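You operate a simulated robot arm through the tools that you are given. There is no shell and no other tool. Be economical: measure what you need, move in short steps, check, and stop when the job is done.

Carry out the task below with a simulated two-armed robot. There is one attempt and no reset: what you move stays moved.

## Task
Take the lid off the grey jar that says "mahogany" on the top of the long bench and lay it down there.
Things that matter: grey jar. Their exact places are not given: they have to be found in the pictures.

Only the result counts: the job must be done as asked and must still hold three seconds after the hand-in. Knocking over, shifting, dropping, spilling or breaking anything else fails it. Lids that push on must go on centred and level and be pressed home; caps that screw on are set level and turned clockwise until they are tight.

## Robot
Two 7-joint arms with two-finger grippers on one trunk, on a base that drives. Base frame: it is fixed to the floor where the robot stands at the start and does not move with it; the origin is under the middle of the robot, x ahead of it, y to its left, z up; the surface under the hand at the start is at about z = 900. Lengths are in mm, angles in degrees, forces in N, time in s.
The left shoulder is at the start at [112, 216, 1069], the right one opposite. With the tool pointing down near the work surface each hand reaches from about 100 to 840 mm from the robot's upright axis, wherever it stands, measured 20 degrees to its own side. Payload 3.18 kg a hand.
Tool frame (each hand has its own): the origin (TCP) lies between the finger pads and is the grasp point; the fingertips stand 30 mm ahead of it; z points along the fingers, y is the line along which they close. Largest opening 144 mm; the body of the gripper starts 103 mm behind the TCP.
Orientation is that of the tool frame in the base frame, as a unit quaternion [x, y, z, w]. With the fingers straight down and closing along the base's y, the tool's x points along the base's -x, its y along +y and its z along -z.

## Interface
- The arms move only by the tool move_arm. It takes "left_increments", "right_increments" or both (then of equal length, played together; a hand with none holds still); each is a list of rows, each a list of 7 numbers: the turn, a rotation vector about the tool's x, y, z in degrees, then the shift along the tool's x, y, z in mm, then the closure, from 0 (fully open) to 1 (shut). In form: [[wx, wy, wz, tx, ty, tz, jaw], ...]. A call has 1 to 12 rows; each row shifts and turns the commanded pose from where the row before left it, along the tool's axes as they then stand. Each row takes 0.2 s and may step no farther than 50 mm and 8.6 degrees from the row before; otherwise, or with a gripper value out of range, the whole call is refused. A pose out of reach is approached as far as the arm can. The call stops where the force on the tool passes 40 N (or 10 N more than at its start, if that is more) or the arm is blocked; 0.2 s more then pass. The fingers move at their own pace and stop on an object; they squeeze with about 43 N. The grip force told is the motor's: it shows also when the fingers shut on nothing. Time passes only in rows, and 0.2 s behind the last, so rows that do not move let the fingers close. It gives the time, the measured TCP pose, the force on the tool (base axes), the opening and the grip force at its end, in the units of the frame above (readings bear some noise), with the torque about the TCP (base axes, N m) and any sound that the robot's microphone picked up.
- Cameras (640 x 400 px; columns grow to the right, rows downward): "scene" is now at [229.5, 21.2, 1290.9]; the picture's right is [0.24, -0.97, 0.00], its down [-0.20, -0.05, -0.98] and it looks along [0.95, 0.23, -0.20] (base axes); focal length 214 px, centre (320, 200). "left" rides on the left gripper at [77, -16, -143] in its tool frame; the picture's right is [0.21, 0.98, 0.00], its down [-0.84, 0.18, -0.51] and it looks along [-0.50, 0.11, 0.86] (tool axes); focal length 218 px, centre (320, 200). "right" rides on the right gripper at [76, 16, -143] in its tool frame; the picture's right is [-0.21, 0.98, 0.00], its down [-0.84, -0.18, -0.51] and it looks along [-0.50, -0.11, 0.86] (tool axes); focal length 218 px, centre (320, 200).
- get_image(camera): a new picture of that camera. The clock stands still meanwhile.
- raise_lower(by): slides the trunk up (or, below 0, down) by that many mm; the arms and the scene camera ride with it, the base frame stays. It gives what a move gives, with no picture.
- drive_base(legs): drives the robot by 1 to 6 legs, each [ahead, left, turn to the left] in mm, mm and degrees, along the robot's own axes; the way and the turn of a leg run together, so that a leg with both is an arc; at most 1500 mm and 180 degrees a leg. The arms and the cameras ride along, it lands a little off, and it stops where it bumps. It gives what a move gives.
- head_to(pan, tilt): turns the head with the scene camera to pan (to the left, within 80 degrees either way) and tilt (down, from -29 to 69), counted from straight ahead of the robot. It gives what a move gives.
- probe_pixels(camera, pixels): for up to 12 pixels [column, row] of the newest picture of that camera ("zoom" is the newest enlarged one), the place [x, y, z] in the base frame of the surface seen there, good to about 3 mm. The clock stands still meanwhile.
- zoom(camera, box): a new picture of the part [left, top, right, bottom] of that camera's present view, enlarged. The clock stands still meanwhile.
- finish_job(): hands the job in; it is judged then, once.

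Go step by step. Measure first, check grasps and placings, and put right what went wrong. The budget is 80 turns and 62 pictures, counting those below and the enlarged ones. Unless the task says otherwise, let go and move clear before handing in, and close with one line.

The tools are called after "Call:" by a JSON object that holds its "api" and its "payload". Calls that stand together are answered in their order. move_arm: Moves the arms, as the interface text tells. Its arguments: {"type":"object","properties":{"left_increments":{"type":"array","items":{"type":"array","items":{"type":"number"}}},"right_increments":{"type":"array","items":{"type":"array","items":{"type":"number"}}}},"required":[]} The other tools are called the same way: raise_lower (by) slides the trunk up or down; drive_base (legs) drives the base; head_to (pan, tilt) turns the head that bears the scene camera; get_image (camera) takes a picture; probe_pixels (camera, pixels) gives the place of the surface under pixels of a picture; zoom (camera, box) takes an enlarged picture of a part of a camera's view; finish_job () hands the job in.

At the start:

```text
time: 0.0
left_position: [280.8, 196.8, 1274.5]
left_ee_rot: [-0.002, 1.0, -0.002, -0.001]
left_force: [-1.2, -0.5, -0.3]
left_torque: [0.01, -0.04, 0.01]
left_gripper_width: 144.4
left_finger_force: 0.1
right_position: [409.9, -83.8, 1278.1]
right_ee_rot: [0.0, 1.0, 0.0, 0.001]
right_force: [0.1, -0.7, -0.2]
right_torque: [0.05, 0.03, 0.0]
right_gripper_width: 144.0
right_finger_force: 0.1
trunk travel left (down, up): [-154.0, 215.0]
robot x, y, heading: [-2.5, 1.1, 0.3]
head pan, tilt: [13.7, 11.6]
```

scene: 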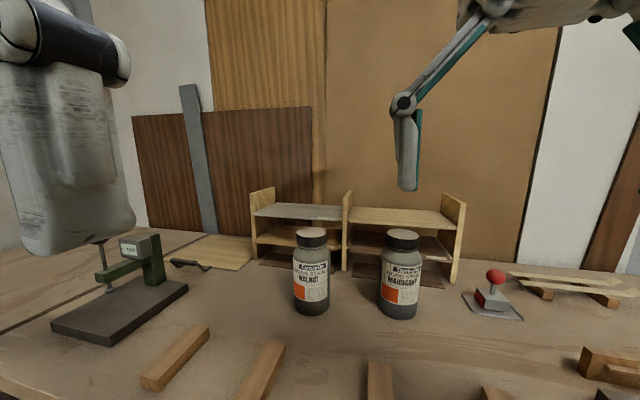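
right: 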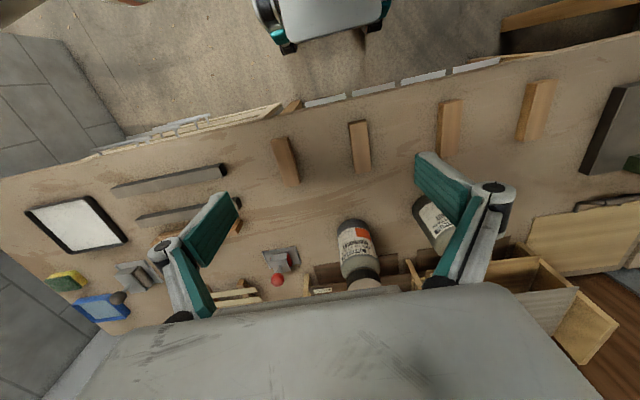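
left: 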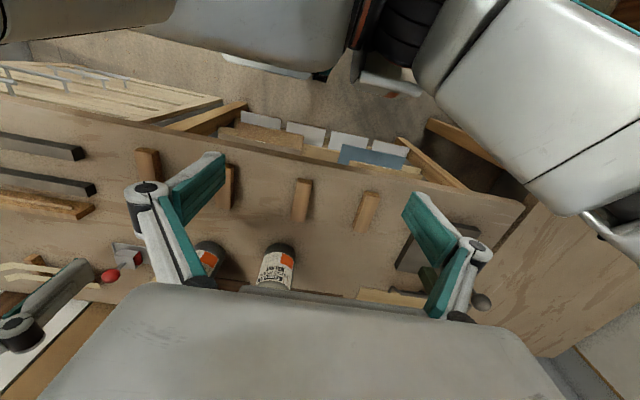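

The scene shows two jars: walnut at (312,270) and mahogany at (400,275). I'll zoom on the mahogany jar and measure it.

Call:
{"api": "zoom", "payload": {"camera": "scene", "box": [340, 210, 460, 330]}}

Call:
{"api": "probe_pixels", "payload": {"camera": "scene", "pixels": [[402, 233], [402, 243], [402, 255], [400, 285], [400, 312], [400, 325], [312, 232], [312, 242], [495, 275], [386, 240], [418, 240], [440, 213]]}}

```text
3.33 times, centred on (400, 270) of scene
```

zoom: 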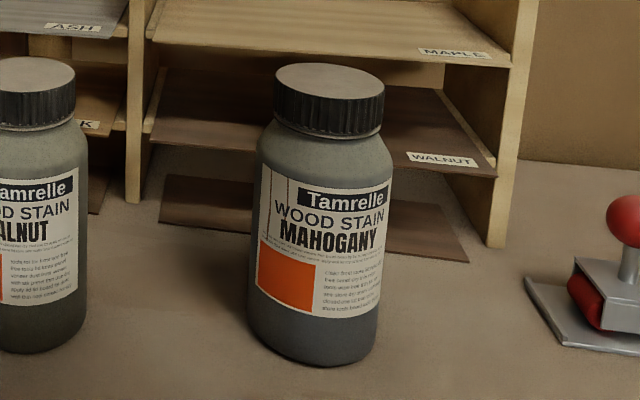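

```text
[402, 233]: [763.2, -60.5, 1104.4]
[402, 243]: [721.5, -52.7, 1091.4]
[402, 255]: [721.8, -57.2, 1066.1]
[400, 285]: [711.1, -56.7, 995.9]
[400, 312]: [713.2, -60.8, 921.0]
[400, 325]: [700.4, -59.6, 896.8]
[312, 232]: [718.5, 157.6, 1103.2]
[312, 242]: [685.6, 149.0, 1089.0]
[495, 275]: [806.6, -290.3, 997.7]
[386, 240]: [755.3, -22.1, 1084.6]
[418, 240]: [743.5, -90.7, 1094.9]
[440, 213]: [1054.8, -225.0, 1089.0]
```

The mahogany jar stands at about (757,-59), with its top at z≈1105 and a ribbed cap. It's close to the reach limit, so I'll look down to see how much room there is in front of the bench.

Call:
{"api": "head_to", "payload": {"pan": 0, "tilt": 55}}

Call:
{"api": "get_image", "payload": {"camera": "scene"}}

```text
time: 1.1
left_position: [279.7, 196.6, 1272.6]
left_ee_rot: [0.001, 1.0, -0.002, -0.001]
left_force: [0.0, 2.3, -1.5]
left_torque: [-0.02, -0.04, -0.07]
left_gripper_width: 141.4
left_finger_force: 0.1
right_position: [411.1, -82.9, 1278.3]
right_ee_rot: [0.0, 1.0, 0.0, 0.0]
right_force: [-0.5, -0.2, -0.5]
right_torque: [-0.02, -0.01, -0.01]
right_gripper_width: 144.0
right_finger_force: 0.0
trunk travel left (down, up): [-154.0, 215.0]
robot x, y, heading: [-1.2, -0.7, 0.1]
head pan, tilt: [0.0, 55.0]
```

```text
57 pictures are left
```

scene: 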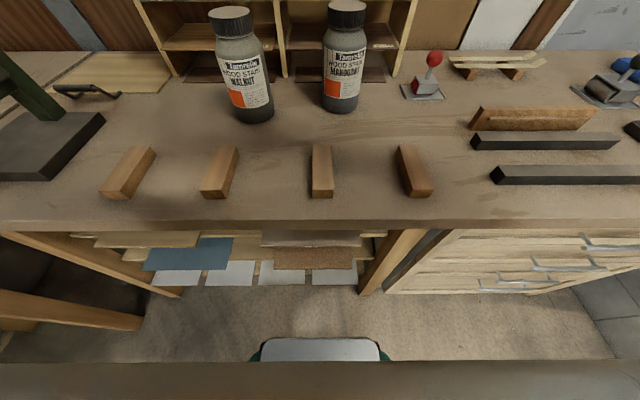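

Call:
{"api": "probe_pixels", "payload": {"camera": "scene", "pixels": [[320, 218], [320, 228], [320, 342], [260, 345], [321, 175], [413, 170], [320, 140], [430, 130], [370, 130], [347, 30], [280, 130], [345, 9]]}}

```text
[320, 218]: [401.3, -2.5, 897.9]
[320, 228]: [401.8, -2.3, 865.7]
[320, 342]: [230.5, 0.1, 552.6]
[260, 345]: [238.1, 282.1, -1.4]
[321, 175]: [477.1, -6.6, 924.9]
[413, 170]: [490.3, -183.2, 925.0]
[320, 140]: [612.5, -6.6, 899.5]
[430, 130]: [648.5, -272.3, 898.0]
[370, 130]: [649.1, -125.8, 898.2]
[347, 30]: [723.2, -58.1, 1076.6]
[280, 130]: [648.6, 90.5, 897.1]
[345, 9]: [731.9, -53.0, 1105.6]
```

The bench edge is at x=401 and the robot's front is at about x=235, so I'll drive 100 mm ahead.

Call:
{"api": "drive_base", "payload": {"legs": [[100, 0, 0]]}}

Call:
{"api": "head_to", "payload": {"pan": -5, "tilt": 25}}

Call:
{"api": "get_image", "payload": {"camera": "scene"}}

```text
time: 2.2
left_position: [379.0, 197.7, 1274.3]
left_ee_rot: [-0.001, 1.0, -0.002, 0.0]
left_force: [0.2, 3.5, 0.2]
left_torque: [-0.16, 0.01, 0.05]
left_gripper_width: 141.7
left_finger_force: 0.1
right_position: [509.5, -82.6, 1278.8]
right_ee_rot: [0.0, 1.0, 0.0, 0.0]
right_force: [0.6, -0.3, -0.1]
right_torque: [-0.01, 0.03, 0.0]
right_gripper_width: 144.0
right_finger_force: 0.0
trunk travel left (down, up): [-154.0, 215.0]
robot x, y, heading: [104.3, -0.4, 0.0]
head pan, tilt: [0.0, 55.0]
```

```text
time: 3.2
left_position: [380.1, 198.7, 1272.4]
left_ee_rot: [-0.002, 1.0, -0.002, 0.0]
left_force: [-0.1, 0.0, -0.3]
left_torque: [0.03, 0.01, 0.0]
left_gripper_width: 144.3
left_finger_force: 0.1
right_position: [508.8, -82.5, 1278.3]
right_ee_rot: [0.0, 1.0, 0.0, 0.0]
right_force: [0.8, -0.5, -0.4]
right_torque: [0.0, 0.03, 0.0]
right_gripper_width: 143.8
right_finger_force: 0.1
trunk travel left (down, up): [-154.0, 215.0]
robot x, y, heading: [95.5, 1.0, 0.3]
head pan, tilt: [-5.0, 25.0]
```

```text
56 pictures are left
```

scene: 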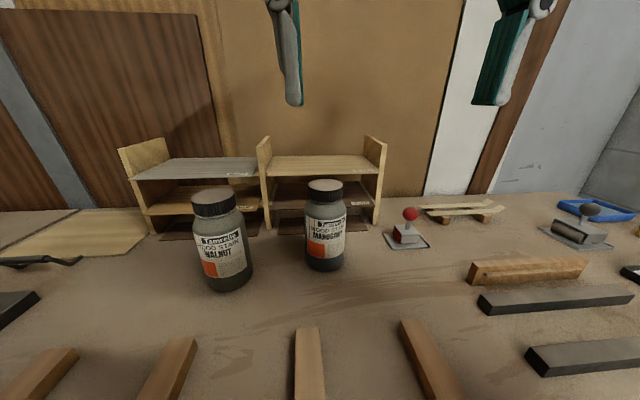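

Call:
{"api": "zoom", "payload": {"camera": "scene", "box": [270, 170, 380, 280]}}

Call:
{"api": "probe_pixels", "payload": {"camera": "scene", "pixels": [[325, 185], [325, 182], [311, 185], [339, 185], [325, 195], [308, 195], [342, 195], [325, 205], [326, 262], [308, 240], [343, 240], [215, 195]]}}

```text
3.64 times, centred on (325, 225) of scene
```

zoom: 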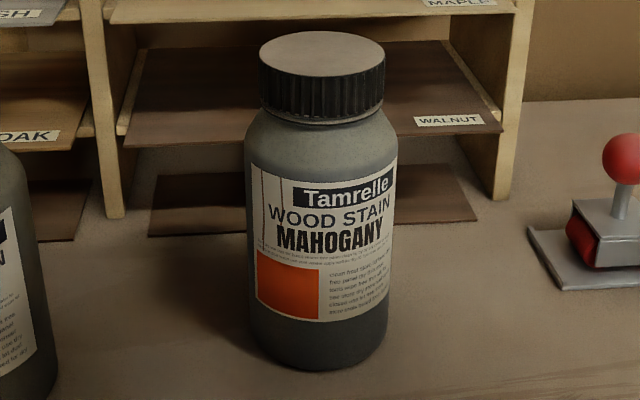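

```text
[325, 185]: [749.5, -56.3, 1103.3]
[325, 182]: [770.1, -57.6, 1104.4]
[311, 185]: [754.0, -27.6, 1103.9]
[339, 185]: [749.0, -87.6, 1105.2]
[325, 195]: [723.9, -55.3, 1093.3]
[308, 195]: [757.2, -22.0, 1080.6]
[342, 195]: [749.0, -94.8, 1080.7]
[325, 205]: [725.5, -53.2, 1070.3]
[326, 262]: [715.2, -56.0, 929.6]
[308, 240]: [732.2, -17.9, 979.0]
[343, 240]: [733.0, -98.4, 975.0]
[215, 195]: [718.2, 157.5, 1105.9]
```

The jar axis is at about (757,-58), the cap spans z 1072–1104 with a diameter of about 73, and the body diameter is about 86. I'll move the right arm aside and bring the left arm forward, turning it to grip the jar body from the front.

Call:
{"api": "move_arm", "payload": {"left_increments": [[0, 0, 0, -45, -15, 12, 0], [0, 0, 0, -45, -15, 12, 0], [0, 0, 0, -45, -15, 12, 0], [0, 0, 0, -45, -15, 12, 0], [0, 0, 8.33, 0, 0, 0, 0], [0, 0, 8.33, 0, 0, 0, 0], [0, 0, 8.34, 0, 0, 0, 0], [0, -8.57, 0, 0, 0, 0, 0], [0, -8.57, 0, 0, 0, 0, 0], [0, -8.57, 0, 0, 0, 0, 0], [0, -8.57, 0, 0, 0, 0, 0]], "right_increments": [[0, 0, 0, 0, -45, 0, 0], [0, 0, 0, 0, -45, 0, 0], [0, 0, 0, 0, -45, 0, 0], [0, 0, 0, 0, -45, 0, 0], [0, 0, 0, 0, 0, 0, 0], [0, 0, 0, 0, 0, 0, 0], [0, 0, 0, 0, 0, 0, 0], [0, 0, 0, 0, 0, 0, 0], [0, 0, 0, 0, 0, 0, 0], [0, 0, 0, 0, 0, 0, 0], [0, 0, 0, 0, 0, 0, 0]]}}

```text
time: 5.6
left_position: [529.5, 121.0, 1190.9]
left_ee_rot: [0.153, 0.942, -0.049, 0.293]
left_force: [0.2, 0.5, 0.4]
left_torque: [-0.01, 0.02, 0.01]
left_gripper_width: 144.0
left_finger_force: 0.0
left hand out of reach, approached as far as the arm can: row 5, 6, 7
right_position: [492.8, -229.9, 1229.5]
right_ee_rot: [0.001, 1.0, 0.002, 0.001]
right_force: [0.2, 0.4, 0.2]
right_torque: [-0.01, 0.0, 0.02]
right_gripper_width: 144.3
right_finger_force: 0.0
right hand out of reach, approached as far as the arm can: row 2, 3, 4
trunk travel left (down, up): [-154.0, 215.0]
robot x, y, heading: [100.5, -0.4, -0.1]
head pan, tilt: [-5.0, 25.0]
```

The arms ran out of reach at this height, so I'll raise the trunk 120 mm to give them more room.

Call:
{"api": "raise_lower", "payload": {"by": 120}}

Call:
{"api": "move_arm", "payload": {"left_increments": [[0, -8.57, 0, 0, 0, 30, 0], [0, -8.57, 0, 0, 0, 0, 0], [0, -8.57, 0, 0, 0, 0, 0]]}}

```text
time: 7.1
left_position: [529.4, 122.7, 1308.6]
left_ee_rot: [0.154, 0.943, -0.049, 0.291]
left_force: [1.2, 0.4, -0.1]
left_torque: [0.02, 0.0, 0.02]
left_gripper_width: 143.8
left_finger_force: 0.0
right_position: [405.6, -230.4, 1409.8]
right_ee_rot: [0.002, 0.994, 0.001, 0.108]
right_force: [-0.4, -0.2, -0.2]
right_torque: [0.0, 0.03, 0.0]
right_gripper_width: 144.0
right_finger_force: 0.1
trunk travel left (down, up): [-274.0, 95.0]
robot x, y, heading: [96.6, -0.6, 0.1]
head pan, tilt: [-5.0, 25.0]
```

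```text
time: 7.9
left_position: [543.8, 116.4, 1287.6]
left_ee_rot: [0.139, 0.854, -0.083, 0.495]
left_force: [-0.2, 0.3, -0.4]
left_torque: [-0.01, 0.0, -0.05]
left_gripper_width: 144.3
left_finger_force: 0.0
right_position: [404.4, -229.7, 1410.2]
right_ee_rot: [0.002, 0.994, 0.001, 0.109]
right_force: [1.0, -0.3, 0.3]
right_torque: [-0.05, -0.02, -0.01]
right_gripper_width: 144.0
right_finger_force: 0.0
trunk travel left (down, up): [-274.0, 95.0]
robot x, y, heading: [99.5, -2.1, 0.1]
head pan, tilt: [-5.0, 25.0]
```

Call:
{"api": "move_arm", "payload": {"left_increments": [[0, 0, 0, 24.7, -16, 35.2, 0], [0, 0, 0, 24.7, -16, 35.2, 0], [0, 0, 0, 24.7, -16, 35.2, 0], [0, 0, 0, 24.7, -16, 35.2, 0], [0, 0, 0, 24.7, -16, 35.2, 0], [0, 0, 0, 24.7, -16, 35.2, 0]]}}

Call:
{"api": "get_image", "payload": {"camera": "scene"}}

Call:
{"api": "get_image", "payload": {"camera": "left"}}

```text
time: 9.3
left_position: [619.2, -13.4, 1052.7]
left_ee_rot: [0.14, 0.853, -0.081, 0.495]
left_force: [-0.1, -1.5, 0.2]
left_torque: [0.02, -0.02, 0.06]
left_gripper_width: 143.9
left_finger_force: 0.0
right_position: [404.7, -234.6, 1409.2]
right_ee_rot: [0.001, 0.994, 0.002, 0.108]
right_force: [0.4, -0.4, -0.3]
right_torque: [0.09, -0.05, -0.02]
right_gripper_width: 144.0
right_finger_force: 0.0
trunk travel left (down, up): [-274.0, 95.0]
robot x, y, heading: [100.4, -0.5, 0.3]
head pan, tilt: [-5.0, 25.0]
```

```text
54 pictures are left
```

scene: 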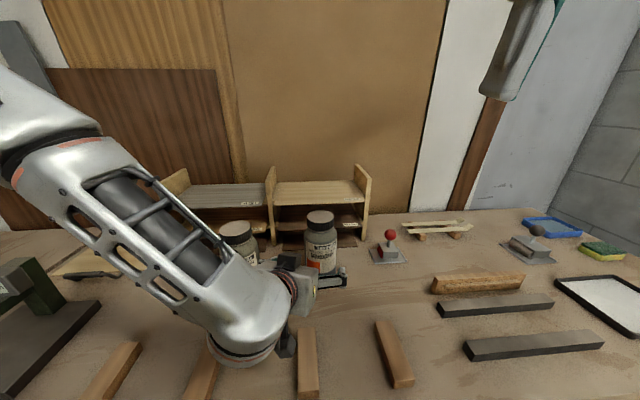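

```text
53 pictures are left
```

left: 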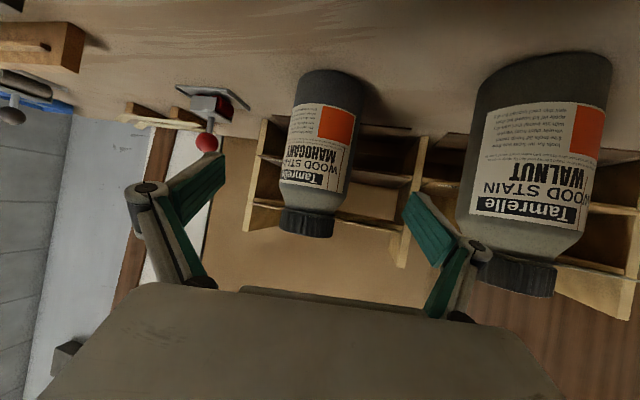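

Both pictures show the left hand lined up with the mahogany jar (left camera around (320,150)) and clear of the walnut jar. I'll go forward 167 mm with the fingers open.

Call:
{"api": "move_arm", "payload": {"left_increments": [[0, 0, 0, 0, 0.5, 42, 0], [0, 0, 0, 0, 0.5, 42, 0], [0, 0, 0, 0, 0.5, 42, 0], [0, 0, 0, 0, 0.5, 41, 0], [0, 0, 0, 0, 0, 0, 0]]}}

Call:
{"api": "get_image", "payload": {"camera": "left"}}

```text
time: 10.1
left_position: [738.7, 1.9, 1027.9]
left_ee_rot: [0.071, 0.858, -0.091, 0.501]
left_force: [-1.2, -0.3, 0.0]
left_torque: [0.03, -0.01, -0.02]
left_gripper_width: 143.8
left_finger_force: 0.2
right_position: [408.0, -231.7, 1408.7]
right_ee_rot: [0.0, 0.994, 0.001, 0.108]
right_force: [1.3, -0.6, 0.4]
right_torque: [0.06, 0.1, 0.03]
right_gripper_width: 144.0
right_finger_force: 0.0
trunk travel left (down, up): [-274.0, 95.0]
robot x, y, heading: [99.9, 1.6, 0.1]
head pan, tilt: [-5.0, 25.0]
stopped in row 3 (left hand): the arm was blocked; the commanded pose is now the measured one
```

```text
52 pictures are left
```

left: 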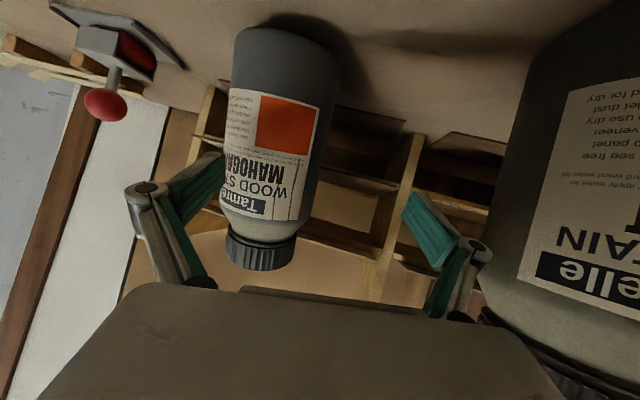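

The left arm was blocked early and swung off to y≈2 with no force showing. I'll look at the scene before moving.

Call:
{"api": "get_image", "payload": {"camera": "scene"}}

Call:
{"api": "get_image", "payload": {"camera": "right"}}

```text
51 pictures are left
```

scene: 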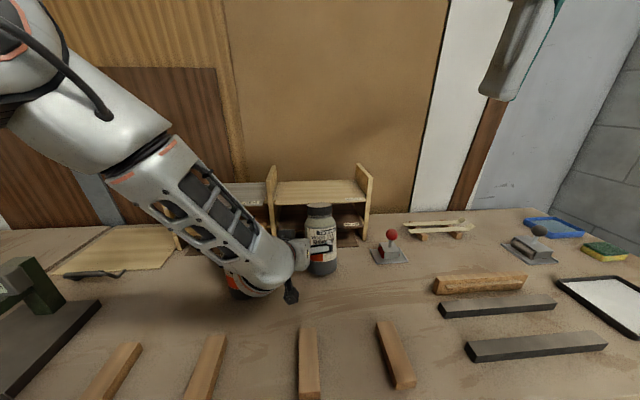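

```text
50 pictures are left
```

right: 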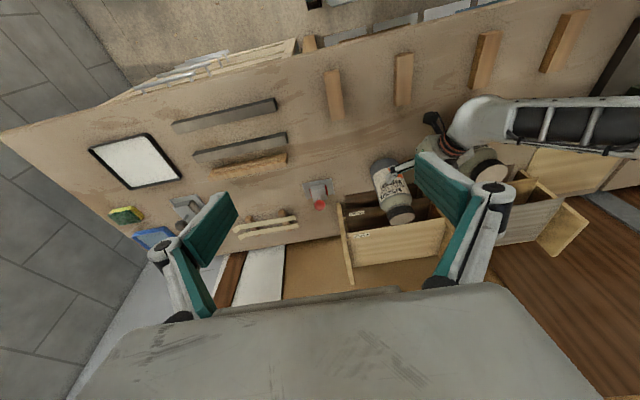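

Call:
{"api": "zoom", "payload": {"camera": "right", "box": [360, 90, 540, 250]}}

Call:
{"api": "probe_pixels", "payload": {"camera": "right", "pixels": [[487, 160], [492, 165], [478, 160], [497, 160], [400, 216], [390, 216], [410, 213], [450, 145], [432, 120]]}}

```text
2.50 times, centred on (450, 170) of right
```

zoom: 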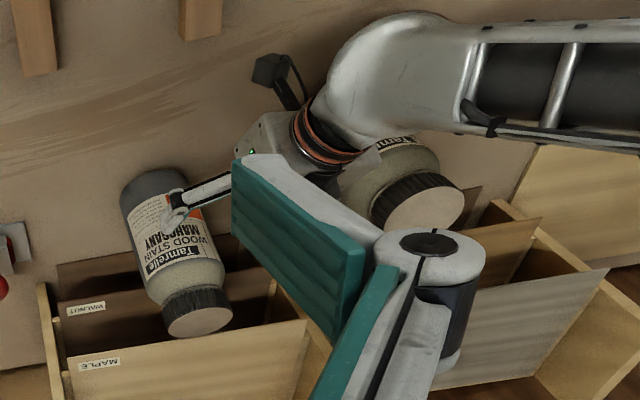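

```text
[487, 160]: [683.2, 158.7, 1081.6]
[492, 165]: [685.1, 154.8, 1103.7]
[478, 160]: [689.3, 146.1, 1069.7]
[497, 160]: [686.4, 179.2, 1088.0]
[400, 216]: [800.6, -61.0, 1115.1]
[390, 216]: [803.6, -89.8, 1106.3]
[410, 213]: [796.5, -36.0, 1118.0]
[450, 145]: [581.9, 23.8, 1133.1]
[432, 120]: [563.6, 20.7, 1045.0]
```

Call:
{"api": "zoom", "payload": {"camera": "scene", "box": [220, 190, 360, 310]}}

Call:
{"api": "probe_pixels", "payload": {"camera": "scene", "pixels": [[320, 208], [312, 208], [328, 208], [320, 205], [320, 215], [320, 225], [320, 265], [385, 256], [235, 280], [390, 233]]}}

Call:
{"api": "probe_pixels", "payload": {"camera": "right", "pixels": [[491, 173], [484, 175], [319, 205], [320, 190], [402, 217], [393, 190], [383, 165]]}}

```text
3.33 times, centred on (290, 250) of scene
```

zoom: 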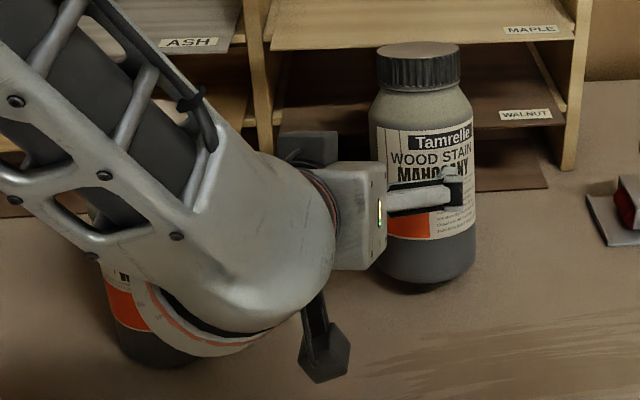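

```text
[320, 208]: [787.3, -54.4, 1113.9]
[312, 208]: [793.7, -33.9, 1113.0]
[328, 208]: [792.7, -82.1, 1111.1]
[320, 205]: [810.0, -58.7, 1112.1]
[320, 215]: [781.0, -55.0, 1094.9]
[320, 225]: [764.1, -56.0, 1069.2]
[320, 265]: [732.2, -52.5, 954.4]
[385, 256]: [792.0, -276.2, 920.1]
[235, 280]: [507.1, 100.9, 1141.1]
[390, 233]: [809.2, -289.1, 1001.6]
```

```text
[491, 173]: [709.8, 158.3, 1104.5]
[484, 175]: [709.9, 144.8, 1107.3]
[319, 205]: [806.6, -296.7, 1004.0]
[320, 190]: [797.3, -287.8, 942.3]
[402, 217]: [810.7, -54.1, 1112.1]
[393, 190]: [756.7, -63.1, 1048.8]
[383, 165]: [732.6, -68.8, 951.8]
```

The mahogany jar is tipped back about 13° (cap now at x≈787–810), because the left hand's right finger is pressing on its front; walnut looks unmoved. I'll back straight off in -x, slowly, so the jar rocks upright while the finger still supports it.

Call:
{"api": "move_arm", "payload": {"left_increments": [[0, 0, 0, 1.5, -0.6, -2.5, 0], [0, 0, 0, 1.5, -0.6, -2.5, 0], [0, 0, 0, 1.5, -0.6, -2.5, 0], [0, 0, 0, 1.5, -0.6, -2.5, 0], [0, 0, 0, 1.5, -0.6, -2.5, 0], [0, 0, 0, 1.5, -0.6, -2.5, 0], [0, 0, 0, 1.5, -0.6, -2.5, 0], [0, 0, 0, 1.5, -0.6, -2.5, 0], [0, 0, 0, 1.5, -0.6, -2.5, 0], [0, 0, 0, 1.5, -0.6, -2.5, 0], [0, 0, 0, 1.5, -0.6, -2.5, 0], [0, 0, 0, 1.5, -0.6, -2.5, 0]]}}

Call:
{"api": "get_image", "payload": {"camera": "scene"}}

Call:
{"api": "get_image", "payload": {"camera": "right"}}

```text
time: 12.8
left_position: [718.2, 34.1, 1031.2]
left_ee_rot: [0.037, 0.861, -0.081, 0.5]
left_force: [0.4, -2.8, 1.4]
left_torque: [0.17, 0.01, 0.07]
left_gripper_width: 142.8
left_finger_force: 0.1
right_position: [404.6, -230.5, 1410.5]
right_ee_rot: [0.0, 0.994, 0.001, 0.109]
right_force: [0.8, -0.1, 0.0]
right_torque: [0.02, -0.01, -0.01]
right_gripper_width: 143.8
right_finger_force: 0.0
trunk travel left (down, up): [-274.0, 95.0]
robot x, y, heading: [99.8, -1.8, 0.2]
head pan, tilt: [-5.0, 25.0]
stopped in row 12 (left hand): the arm was blocked; the commanded pose is now the measured one
```

```text
47 pictures are left
```

scene: 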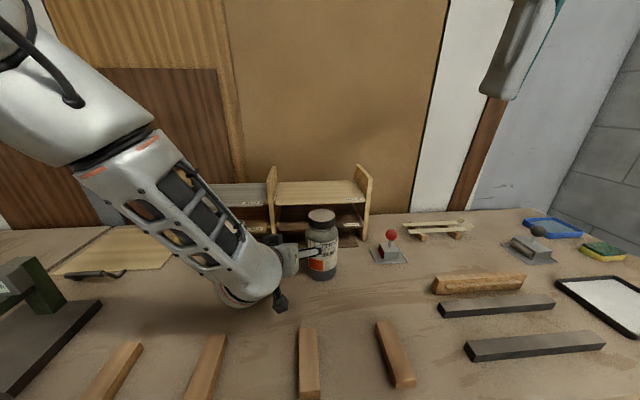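

```text
46 pictures are left
```

right: 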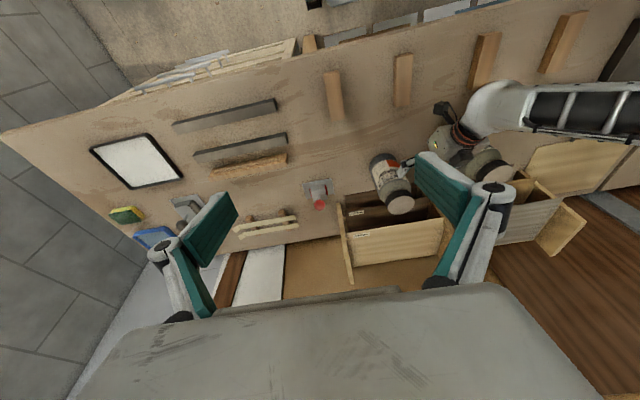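

The mahogany jar is upright again, but the hand drifted to y=34 and got blocked. I'll check both jars closely.

Call:
{"api": "zoom", "payload": {"camera": "right", "box": [360, 90, 540, 230]}}

Call:
{"api": "probe_pixels", "payload": {"camera": "zoom", "pixels": [[200, 350], [160, 350], [240, 350], [445, 255], [400, 240], [460, 280], [225, 240], [265, 160]]}}

Call:
{"api": "get_image", "payload": {"camera": "left"}}

```text
2.86 times, centred on (450, 160) of right
```

zoom: 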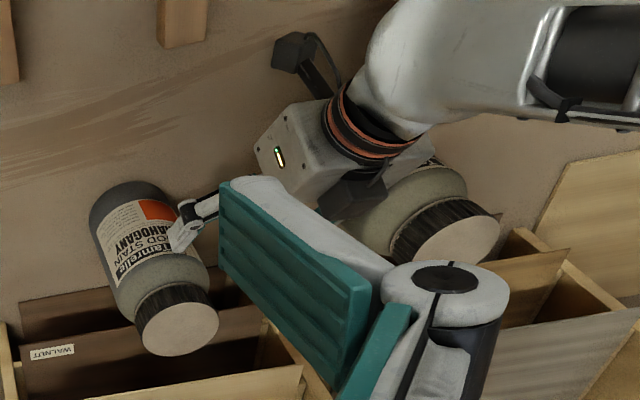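

```text
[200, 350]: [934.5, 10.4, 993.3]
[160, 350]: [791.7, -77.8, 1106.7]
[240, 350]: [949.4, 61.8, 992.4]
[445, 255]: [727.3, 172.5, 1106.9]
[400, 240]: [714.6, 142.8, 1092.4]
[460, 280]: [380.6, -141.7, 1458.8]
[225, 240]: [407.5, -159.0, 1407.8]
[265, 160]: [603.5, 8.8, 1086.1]
```

```text
44 pictures are left
```

left: 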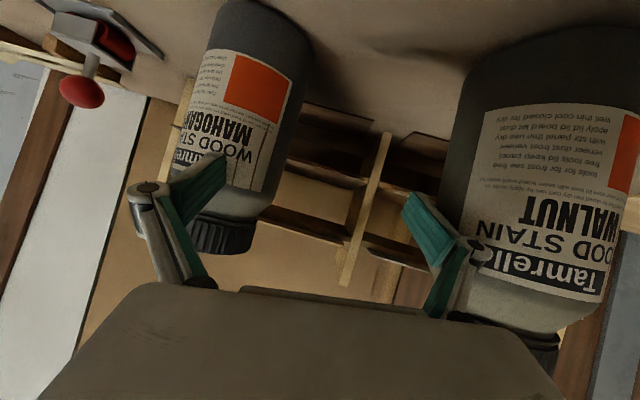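

The mahogany jar stands upright, but the left hand now sits between the two jars, and its body is close to walnut. The drift looks like the shoulder being blocked, so I'll use the trunk for a purely vertical escape.

Call:
{"api": "raise_lower", "payload": {"by": 94}}

Call:
{"api": "get_image", "payload": {"camera": "right"}}

Call:
{"api": "get_image", "payload": {"camera": "scene"}}

```text
time: 14.1
left_position: [715.4, 30.4, 1125.1]
left_ee_rot: [0.043, 0.861, -0.083, 0.5]
left_force: [0.2, -0.4, -1.5]
left_torque: [0.01, -0.01, -0.02]
left_gripper_width: 143.8
left_finger_force: 0.1
right_position: [406.0, -230.4, 1502.5]
right_ee_rot: [0.001, 0.994, 0.002, 0.109]
right_force: [0.2, -0.5, -0.8]
right_torque: [0.0, 0.01, 0.05]
right_gripper_width: 143.7
right_finger_force: 0.1
trunk travel left (down, up): [-368.0, 1.0]
robot x, y, heading: [99.2, 0.0, 0.1]
head pan, tilt: [-5.0, 25.0]
```

```text
43 pictures are left
```

right: 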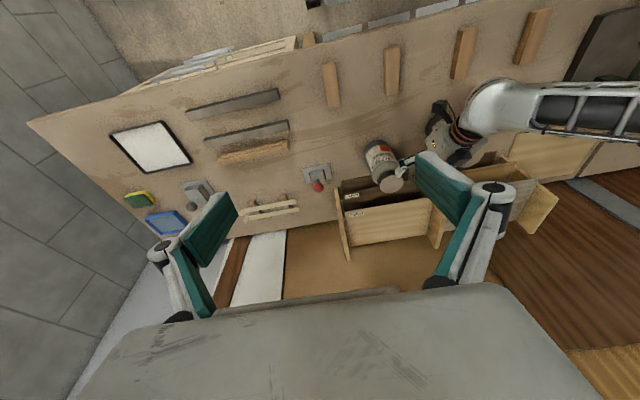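

```text
42 pictures are left
```

scene: 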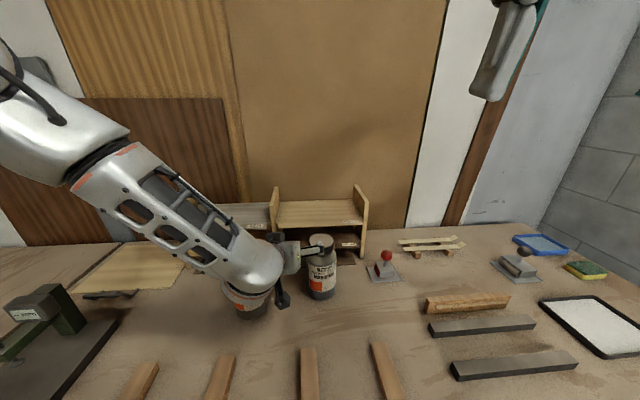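

Both jars are upright and the fingertips are about at cap level. I'll lift the arm a little more, then drive back.

Call:
{"api": "move_arm", "payload": {"left_increments": [[0, 0, 0, -8.7, -1, -4.9, 0], [0, 0, 0, -8.7, -1, -4.9, 0], [0, 0, 0, -8.7, -1, -4.9, 0], [0, 0, 0, -8.7, -1, -4.9, 0], [0, 0, 0, -8.7, -1, -4.9, 0]]}}

```text
time: 15.3
left_position: [713.1, 29.6, 1176.5]
left_ee_rot: [0.043, 0.86, -0.083, 0.501]
left_force: [0.3, -0.4, -0.4]
left_torque: [0.02, -0.04, -0.01]
left_gripper_width: 144.0
left_finger_force: 0.1
right_position: [404.4, -230.3, 1504.5]
right_ee_rot: [0.001, 0.994, 0.002, 0.11]
right_force: [-0.2, 0.0, 1.0]
right_torque: [0.01, 0.02, 0.01]
right_gripper_width: 143.8
right_finger_force: 0.0
trunk travel left (down, up): [-368.0, 1.0]
robot x, y, heading: [100.9, -0.1, 0.2]
head pan, tilt: [-5.0, 25.0]
```

The arm obeys here. I'll swap roles: the right hand will hold the jar body from the free right side, and the left will turn the cap from above. First I'll take the left hand back and up, and lower the trunk a bit.

Call:
{"api": "move_arm", "payload": {"left_increments": [[0, 0, 0, -14, -6.4, -35, 0], [0, 0, 0, -14, -6.4, -35, 0], [0, 0, 0, -14, -6.4, -35, 0], [0, 0, 0, -14, -6.4, -35, 0], [0, 0, 0, -14, -6.4, -35, 0]]}}

Call:
{"api": "get_image", "payload": {"camera": "scene"}}

```text
time: 16.5
left_position: [593.9, 31.0, 1325.9]
left_ee_rot: [0.043, 0.861, -0.083, 0.5]
left_force: [-0.3, -0.5, 0.5]
left_torque: [0.02, 0.0, 0.01]
left_gripper_width: 144.0
left_finger_force: 0.0
right_position: [402.8, -229.0, 1504.9]
right_ee_rot: [0.001, 0.994, 0.002, 0.112]
right_force: [-0.9, -0.4, 0.6]
right_torque: [-0.03, 0.0, 0.0]
right_gripper_width: 143.9
right_finger_force: 0.1
trunk travel left (down, up): [-368.0, 1.0]
robot x, y, heading: [99.5, 1.7, 0.0]
head pan, tilt: [-5.0, 25.0]
```

```text
41 pictures are left
```

scene: 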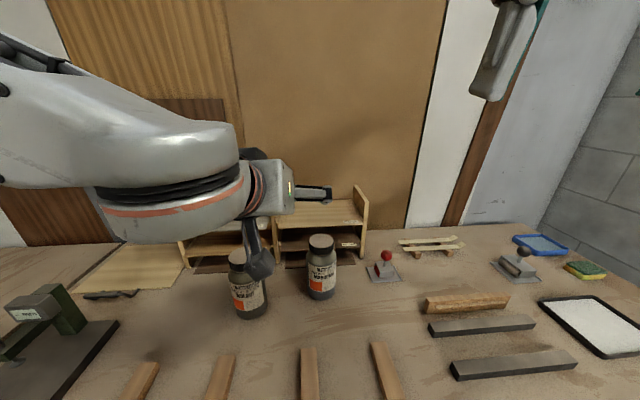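

Call:
{"api": "zoom", "payload": {"camera": "scene", "box": [220, 220, 350, 330]}}

Call:
{"api": "probe_pixels", "payload": {"camera": "scene", "pixels": [[321, 241], [321, 253], [310, 241], [332, 241], [321, 265], [321, 290], [240, 257], [240, 270], [245, 300], [307, 280], [335, 280]]}}

```text
3.64 times, centred on (285, 275) of scene
```

zoom: 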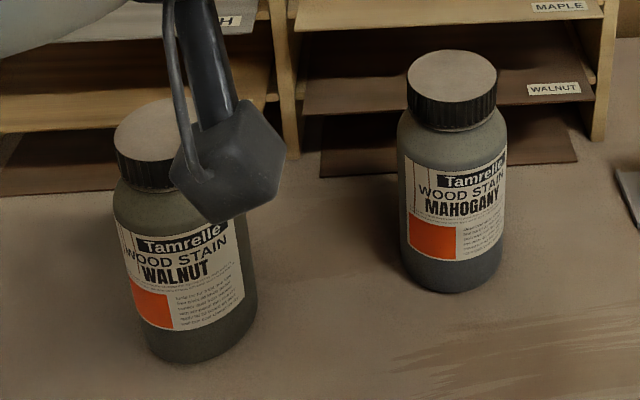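

```text
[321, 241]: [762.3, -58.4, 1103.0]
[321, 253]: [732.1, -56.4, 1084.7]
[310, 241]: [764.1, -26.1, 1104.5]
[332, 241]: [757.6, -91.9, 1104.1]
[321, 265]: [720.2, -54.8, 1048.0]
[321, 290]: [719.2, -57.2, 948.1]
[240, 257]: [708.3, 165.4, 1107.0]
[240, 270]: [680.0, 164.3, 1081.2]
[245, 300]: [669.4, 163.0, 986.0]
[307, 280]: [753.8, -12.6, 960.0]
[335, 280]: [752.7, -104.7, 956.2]
```

The mahogany jar is upright at about (763,-58) and walnut stands fine. Now I'll bring the right arm down and forward.

Call:
{"api": "move_arm", "payload": {"right_increments": [[0, 0, 0, -18, 8.2, 39, 0], [0, 0, 0, -18, 8.2, 39, 0], [0, 0, 0, -18, 8.2, 39, 0], [0, 0, 0, -18, 8.2, 39, 0], [0, 0, 0, -18, 8.2, 39, 0], [0, 0, 0, -18, 8.2, 39, 0], [0, 0, 0, 0, 0, 0, 0]], "left_increments": [[0, 0, 0, 0, 20, -10, 0], [0, 0, 0, 0, 20, -10, 0], [0, 0, 0, 0, 20, -10, 0], [0, 0, 0, 0, 20, -10, 0], [0, 0, 0, 0, 20, -10, 0], [0, 0, 0, 0, 20, -10, 0], [0, 0, 0, 0, 0, 0, 0]]}}

```text
time: 18.1
left_position: [561.8, 162.0, 1345.3]
left_ee_rot: [0.044, 0.861, -0.083, 0.501]
left_force: [-0.7, 0.3, -0.4]
left_torque: [0.01, 0.0, 0.04]
left_gripper_width: 144.1
left_finger_force: 0.1
right_position: [561.2, -179.8, 1298.4]
right_ee_rot: [0.001, 0.994, 0.003, 0.111]
right_force: [-0.1, -0.7, 0.2]
right_torque: [0.06, -0.05, 0.02]
right_gripper_width: 144.0
right_finger_force: 0.1
trunk travel left (down, up): [-368.0, 1.0]
robot x, y, heading: [96.9, -1.8, 0.1]
head pan, tilt: [-5.0, 25.0]
```

Call:
{"api": "move_arm", "payload": {"right_increments": [[-1.75, 0, -7.8, 0, 0, 0, 0], [-1.75, 0, -7.8, 0, 0, 0, 0], [0, -8.5, 0, 0, 0, 0, 0], [0, -8.5, 0, 0, 0, 0, 0], [0, -8.5, 0, 0, 0, 0, 0], [0, -8.5, 0, 0, 0, 0, 0], [0, -8.5, 0, 0, 0, 0, 0], [0, 0, 0, 0, 0, 0, 0]]}}

```text
time: 19.9
left_position: [562.9, 163.2, 1343.8]
left_ee_rot: [0.043, 0.861, -0.083, 0.5]
left_force: [-0.2, 0.0, 0.0]
left_torque: [0.02, -0.01, 0.04]
left_gripper_width: 143.7
left_finger_force: 0.0
right_position: [568.1, -178.7, 1305.4]
right_ee_rot: [-0.122, 0.878, 0.066, 0.457]
right_force: [0.0, -0.2, -0.4]
right_torque: [-0.02, 0.02, -0.01]
right_gripper_width: 144.0
right_finger_force: 0.0
right hand out of reach, approached as far as the arm can: row 7
trunk travel left (down, up): [-368.0, 1.0]
robot x, y, heading: [99.8, 4.2, 0.1]
head pan, tilt: [-5.0, 25.0]
```

The right hand now has about the wanted attitude, 35° below horizontal, just at its limit. I'll lower it to the pre-grasp point in front of the jar and tilt it slightly steeper.

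Call:
{"api": "move_arm", "payload": {"right_increments": [[0, 0, 0, 23, 10.3, 34.3, 0], [0, 0, 0, 23, 10.3, 34.3, 0], [0, 0, 0, 23, 10.3, 34.3, 0], [0, 0, 0, 23, 10.3, 34.3, 0], [0, 0, 0, 23, 10.3, 34.3, 0], [0, 0, 0, 23, 10.3, 34.3, 0], [0, 5, 0, 0, 0, 0, 0], [0, 0, 0, 0, 0, 0, 0]]}}

Call:
{"api": "get_image", "payload": {"camera": "right"}}

```text
time: 21.7
left_position: [561.8, 162.1, 1342.8]
left_ee_rot: [0.043, 0.861, -0.083, 0.5]
left_force: [0.1, -0.3, 0.3]
left_torque: [0.02, -0.01, 0.02]
left_gripper_width: 144.2
left_finger_force: 0.0
right_position: [620.7, -124.2, 1155.6]
right_ee_rot: [-0.125, 0.897, 0.061, 0.42]
right_force: [0.6, 0.2, -0.1]
right_torque: [0.0, 0.03, -0.04]
right_gripper_width: 144.3
right_finger_force: 0.0
right hand out of reach, approached as far as the arm can: row 1, 5, 6
trunk travel left (down, up): [-368.0, 1.0]
robot x, y, heading: [100.6, -1.3, 0.3]
head pan, tilt: [-5.0, 25.0]
```

```text
39 pictures are left
```

right: 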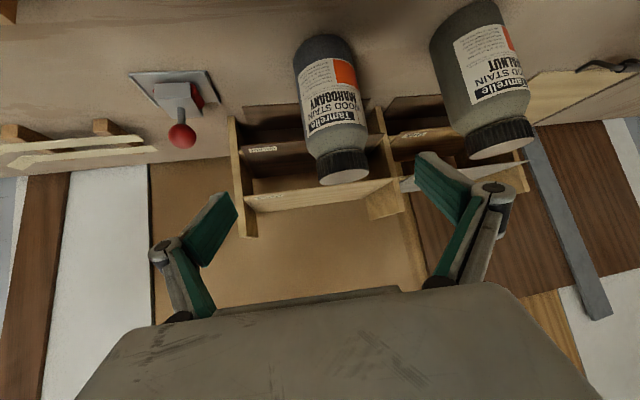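

That's a wrist limit from the high shoulder, so I'll lower the trunk, which brings the whole hand down with it.

Call:
{"api": "raise_lower", "payload": {"by": -90}}

Call:
{"api": "get_image", "payload": {"camera": "scene"}}

```text
time: 23.0
left_position: [567.7, 159.4, 1246.8]
left_ee_rot: [0.042, 0.866, -0.083, 0.492]
left_force: [0.1, 0.1, -0.2]
left_torque: [0.03, 0.02, 0.01]
left_gripper_width: 144.1
left_finger_force: 0.0
right_position: [619.8, -121.7, 1067.6]
right_ee_rot: [-0.125, 0.897, 0.061, 0.419]
right_force: [0.2, -1.4, -0.5]
right_torque: [0.01, 0.01, 0.02]
right_gripper_width: 143.9
right_finger_force: 0.1
trunk travel left (down, up): [-278.0, 91.0]
robot x, y, heading: [99.1, -1.1, 0.2]
head pan, tilt: [-5.0, 25.0]
```

```text
38 pictures are left
```

scene: 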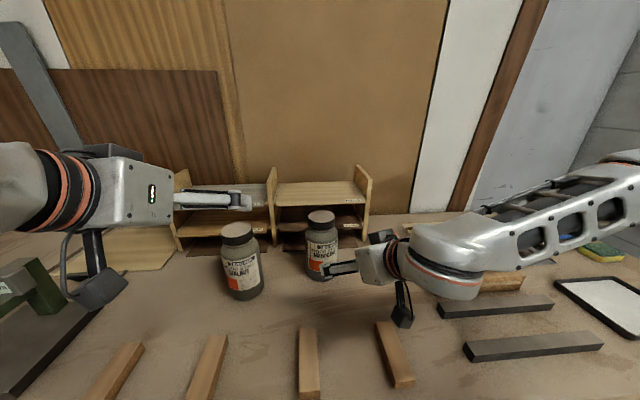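

Call:
{"api": "move_arm", "payload": {"right_increments": [[0, 0, 0, -10, 10.6, 5, 0], [0, 0, 0, -10.6, 10.7, 5, 0], [0, 0, 0, 0, 0, 15, 0], [0, 0, 0, 0, 0, 15, 0], [0, 0, 0, 0, 0, 0, 0]]}}

```text
time: 24.2
left_position: [568.1, 158.3, 1245.8]
left_ee_rot: [0.042, 0.866, -0.083, 0.492]
left_force: [0.0, -0.6, -0.5]
left_torque: [-0.01, 0.01, -0.01]
left_gripper_width: 144.1
left_finger_force: 0.1
right_position: [657.0, -90.6, 1057.4]
right_ee_rot: [-0.124, 0.897, 0.061, 0.42]
right_force: [-0.4, 0.5, 0.6]
right_torque: [-0.01, -0.01, 0.01]
right_gripper_width: 143.7
right_finger_force: 0.0
trunk travel left (down, up): [-278.0, 91.0]
robot x, y, heading: [97.1, -4.4, 0.2]
head pan, tilt: [-5.0, 25.0]
```

Call:
{"api": "move_arm", "payload": {"right_increments": [[0, 0, 0, 0, 0.4, 15, 0], [0, 0, 0, 0, 0.4, 15, 0], [0, 0, 0, 0, 0.4, 15, 0], [0, 0, 0, 0, 0.4, 15, 0], [0, 0, 0, 0, 0, 0, 0]]}}

Call:
{"api": "get_image", "payload": {"camera": "right"}}

```text
time: 25.4
left_position: [569.4, 160.3, 1245.3]
left_ee_rot: [0.042, 0.865, -0.083, 0.493]
left_force: [0.1, -0.5, -0.1]
left_torque: [-0.02, -0.01, -0.02]
left_gripper_width: 144.1
left_finger_force: 0.1
right_position: [701.2, -76.3, 1017.3]
right_ee_rot: [-0.125, 0.897, 0.06, 0.421]
right_force: [-0.4, 0.0, -0.3]
right_torque: [0.03, -0.02, -0.02]
right_gripper_width: 144.1
right_finger_force: 0.0
trunk travel left (down, up): [-278.0, 91.0]
robot x, y, heading: [97.9, -2.1, 0.3]
head pan, tilt: [-5.0, 25.0]
```

```text
37 pictures are left
```

right: 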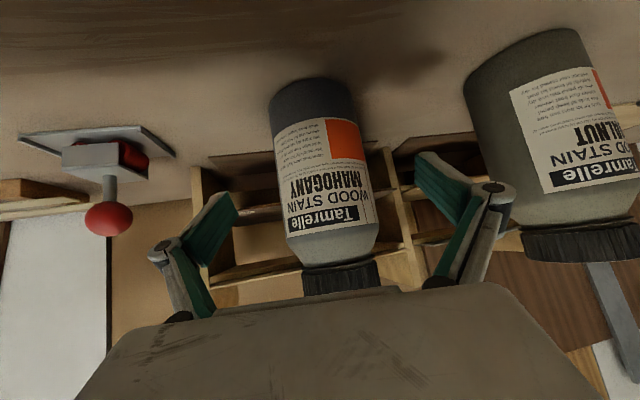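

The jar is centred between the fingers (column ≈325), so I'll carry on to the grasp.

Call:
{"api": "move_arm", "payload": {"right_increments": [[0, 0, 0, 0, 0, 12, 0], [0, 0, 0, 0, 0, 12, 0], [0, 0, 0, 0, 0, 12, 0], [0, 0, 0, 0, 0, 12, 0], [0, 0, 0, 0, 0, 12, 0], [0, 0, 0, 0, 0, 12, 0], [0, 0, 0, 0, 0, 10, 0], [0, 0, 0, 0, 0, 0, 0]]}}

Call:
{"api": "get_image", "payload": {"camera": "right"}}

Call:
{"api": "get_image", "payload": {"camera": "scene"}}

```text
time: 27.2
left_position: [568.4, 160.7, 1245.7]
left_ee_rot: [0.042, 0.865, -0.083, 0.492]
left_force: [-0.4, 0.7, 0.4]
left_torque: [0.02, -0.01, 0.0]
left_gripper_width: 144.0
left_finger_force: 0.1
right_position: [759.2, -58.6, 965.5]
right_ee_rot: [-0.125, 0.897, 0.061, 0.42]
right_force: [-0.1, 0.5, 0.2]
right_torque: [-0.03, 0.0, 0.01]
right_gripper_width: 144.1
right_finger_force: 0.0
trunk travel left (down, up): [-278.0, 91.0]
robot x, y, heading: [102.6, -1.5, 0.3]
head pan, tilt: [-5.0, 25.0]
```

```text
36 pictures are left
```

right: 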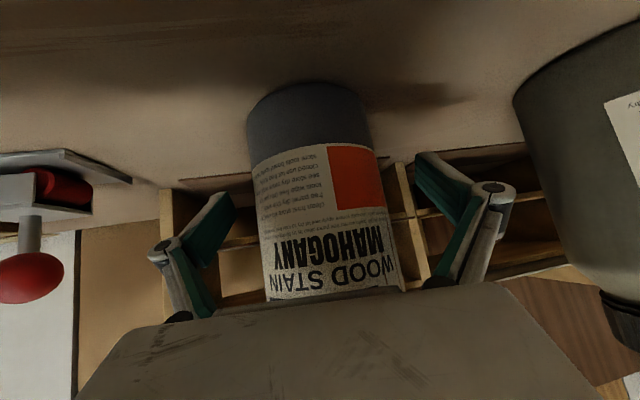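

```text
35 pictures are left
```

scene: 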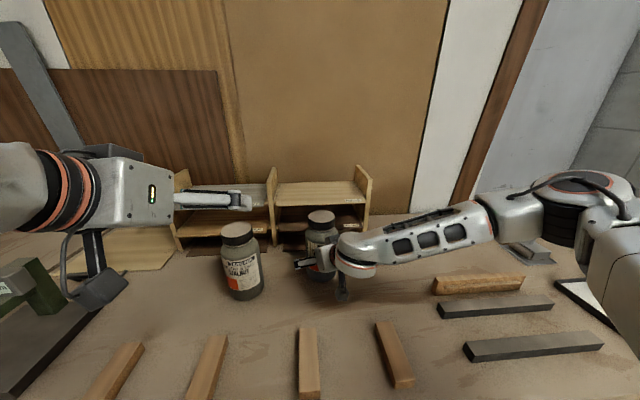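

The right hand is round the jar body with nothing touched. Closing it.

Call:
{"api": "move_arm", "payload": {"right_increments": [[0, 0, 0, 0, 0, 0, 0.2], [0, 0, 0, 0, 0, 0, 0.3], [0, 0, 0, 0, 0, 0, 0.35], [0, 0, 0, 0, 0, 0, 0.4], [0, 0, 0, 0, 0, 0, 0.5], [0, 0, 0, 0, 0, 0, 0.6], [0, 0, 0, 0, 0, 0, 1], [0, 0, 0, 0, 0, 0, 1]]}}

Call:
{"api": "get_image", "payload": {"camera": "right"}}

Call:
{"api": "zoom", "payload": {"camera": "scene", "box": [260, 190, 400, 310]}}

Call:
{"api": "probe_pixels", "payload": {"camera": "zoom", "pixels": [[278, 85], [230, 90], [325, 85], [278, 70], [278, 105], [278, 140]]}}

```text
time: 29.0
left_position: [568.7, 160.5, 1246.5]
left_ee_rot: [0.043, 0.865, -0.083, 0.492]
left_force: [0.3, -0.6, -0.5]
left_torque: [0.0, 0.02, 0.01]
left_gripper_width: 143.8
left_finger_force: 0.0
right_position: [760.1, -57.9, 965.5]
right_ee_rot: [-0.125, 0.896, 0.061, 0.421]
right_force: [1.6, -3.9, 1.7]
right_torque: [-0.3, -0.12, 0.02]
right_gripper_width: 94.5
right_finger_force: 42.5
trunk travel left (down, up): [-278.0, 91.0]
robot x, y, heading: [97.6, -0.5, -0.1]
head pan, tilt: [-5.0, 25.0]
```

```text
34 pictures are left
```

right: 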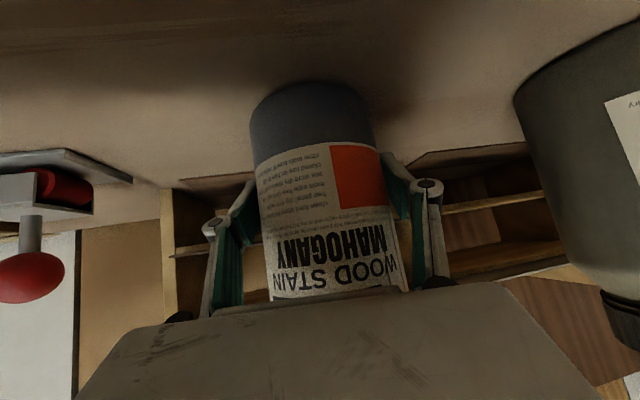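

```text
3.33 times, centred on (330, 250) of scene
```

zoom: 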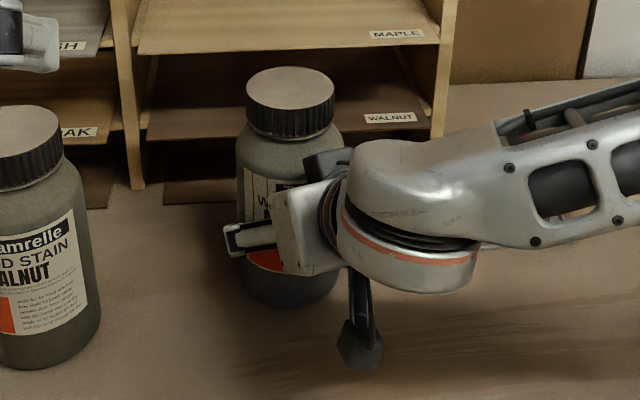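

```text
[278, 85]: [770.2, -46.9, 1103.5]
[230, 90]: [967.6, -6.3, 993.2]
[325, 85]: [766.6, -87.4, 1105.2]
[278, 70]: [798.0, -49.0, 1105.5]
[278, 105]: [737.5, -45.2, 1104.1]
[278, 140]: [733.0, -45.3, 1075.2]
```

The jar is held (94 mm wide), with the cap centre at about (766,-57). By my estimate, though, the left hand can't reach over it tool-down from this base position. I'll release, back out, shift the base forward and to the right, then re-grasp.

Call:
{"api": "move_arm", "payload": {"right_increments": [[0, 0, 0, 0, 0, 0, 0], [0, 0, 0, 0, 0, 0, 0], [0, 0, 0, 0, 0, -14, 0], [0, 0, 0, 0, 0, -14, 0], [0, 0, 0, 0, 0, -14, 0], [0, 0, 0, 0, 0, -14, 0], [0, 0, 0, 0, 0, -14, 0], [0, 0, 0, 0, 0, -14, 0], [0, 0, 0, 0, 0, -20, 0], [0, 0, 0, 0, 0, -20, 0], [0, 0, 0, 0, 0, -20, 0], [0, 0, 0, 0, 0, 0, 0]]}}

Call:
{"api": "get_image", "payload": {"camera": "scene"}}

```text
time: 31.6
left_position: [568.9, 160.7, 1246.8]
left_ee_rot: [0.042, 0.866, -0.083, 0.492]
left_force: [1.4, -0.1, 0.3]
left_torque: [0.0, 0.02, -0.01]
left_gripper_width: 144.0
left_finger_force: 0.1
right_position: [653.9, -89.9, 1058.6]
right_ee_rot: [-0.124, 0.897, 0.06, 0.42]
right_force: [0.7, 0.8, -1.5]
right_torque: [0.05, 0.0, 0.02]
right_gripper_width: 144.0
right_finger_force: 0.0
trunk travel left (down, up): [-278.0, 91.0]
robot x, y, heading: [97.6, 1.0, -0.1]
head pan, tilt: [-5.0, 25.0]
```

```text
32 pictures are left
```

scene: 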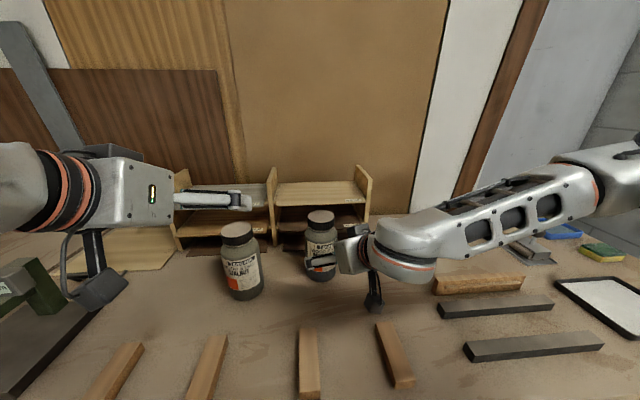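

Call:
{"api": "move_arm", "payload": {"right_increments": [[0, 0, 0, 0, 0, -20, 0], [0, 0, 0, 0, 0, -20, 0], [0, 0, 0, 0, 0, 0, 0]]}}

Call:
{"api": "drive_base", "payload": {"legs": [[0, -80, 0], [33, 0, 0]]}}

Call:
{"api": "get_image", "payload": {"camera": "scene"}}

```text
time: 32.4
left_position: [568.7, 159.4, 1246.8]
left_ee_rot: [0.042, 0.865, -0.083, 0.492]
left_force: [-0.7, -0.4, 0.9]
left_torque: [-0.03, 0.0, 0.0]
left_gripper_width: 144.2
left_finger_force: 0.1
right_position: [624.4, -96.8, 1084.9]
right_ee_rot: [-0.125, 0.897, 0.06, 0.42]
right_force: [0.0, 0.3, 0.6]
right_torque: [0.05, -0.01, 0.01]
right_gripper_width: 144.1
right_finger_force: 0.1
trunk travel left (down, up): [-278.0, 91.0]
robot x, y, heading: [98.6, -0.4, 0.0]
head pan, tilt: [-5.0, 25.0]
```

```text
time: 34.2
left_position: [602.2, 78.0, 1246.1]
left_ee_rot: [0.043, 0.866, -0.084, 0.491]
left_force: [0.3, 0.4, -0.6]
left_torque: [0.01, -0.02, 0.01]
left_gripper_width: 144.1
left_finger_force: 0.0
right_position: [658.3, -179.8, 1083.7]
right_ee_rot: [-0.126, 0.897, 0.061, 0.419]
right_force: [0.5, -0.2, -0.4]
right_torque: [-0.02, 0.02, 0.02]
right_gripper_width: 144.2
right_finger_force: 0.1
trunk travel left (down, up): [-278.0, 91.0]
robot x, y, heading: [134.5, -80.3, -0.2]
head pan, tilt: [-5.0, 25.0]
```

```text
31 pictures are left
```

scene: 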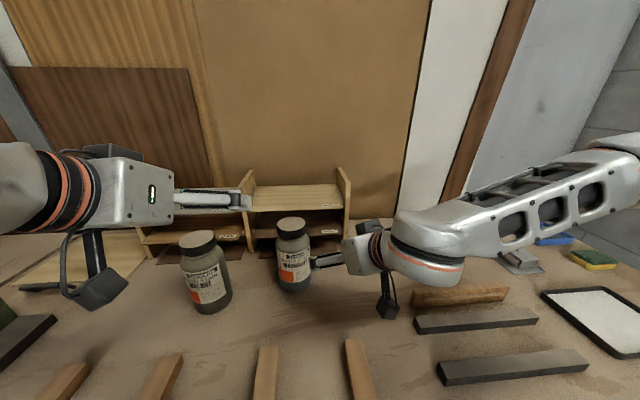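

Base is at (134,-80). I'll yaw the right hand 10° more to face the jar and go to the pre-grasp.

Call:
{"api": "move_arm", "payload": {"right_increments": [[-3.84, 0, -3.2, 0, 0, 0, 0], [-3.84, 0, -3.2, 0, 0, 0, 0], [0, 0, 0, -1, 21, 0, 0], [0, 0, 0, -1.3, 21, 0, 0], [0, 0, 0, -1.3, 20.5, 0, 0], [0, 0, 0, 0, 0, 16, 0], [0, 0, 0, 0, 0, 15, 0], [0, 0, 0, 0, 0, 15, 0], [0, 0, 0, 0, 0, 0, 0]]}}

Call:
{"api": "get_image", "payload": {"camera": "right"}}

```text
time: 36.2
left_position: [599.5, 77.9, 1246.9]
left_ee_rot: [0.043, 0.865, -0.084, 0.492]
left_force: [-0.4, -0.3, -0.5]
left_torque: [0.01, 0.0, -0.04]
left_gripper_width: 143.9
left_finger_force: 0.1
right_position: [662.0, -106.4, 1058.7]
right_ee_rot: [-0.202, 0.883, 0.096, 0.413]
right_force: [0.2, -0.1, 0.3]
right_torque: [0.0, 0.02, 0.0]
right_gripper_width: 143.7
right_finger_force: 0.1
trunk travel left (down, up): [-278.0, 91.0]
robot x, y, heading: [135.6, -81.9, -0.0]
head pan, tilt: [-5.0, 25.0]
```

```text
30 pictures are left
```

right: 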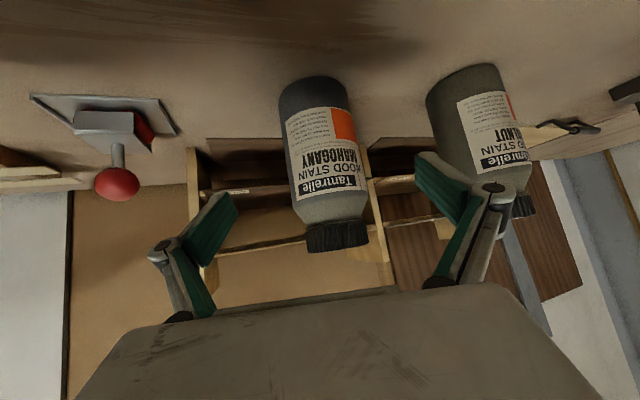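

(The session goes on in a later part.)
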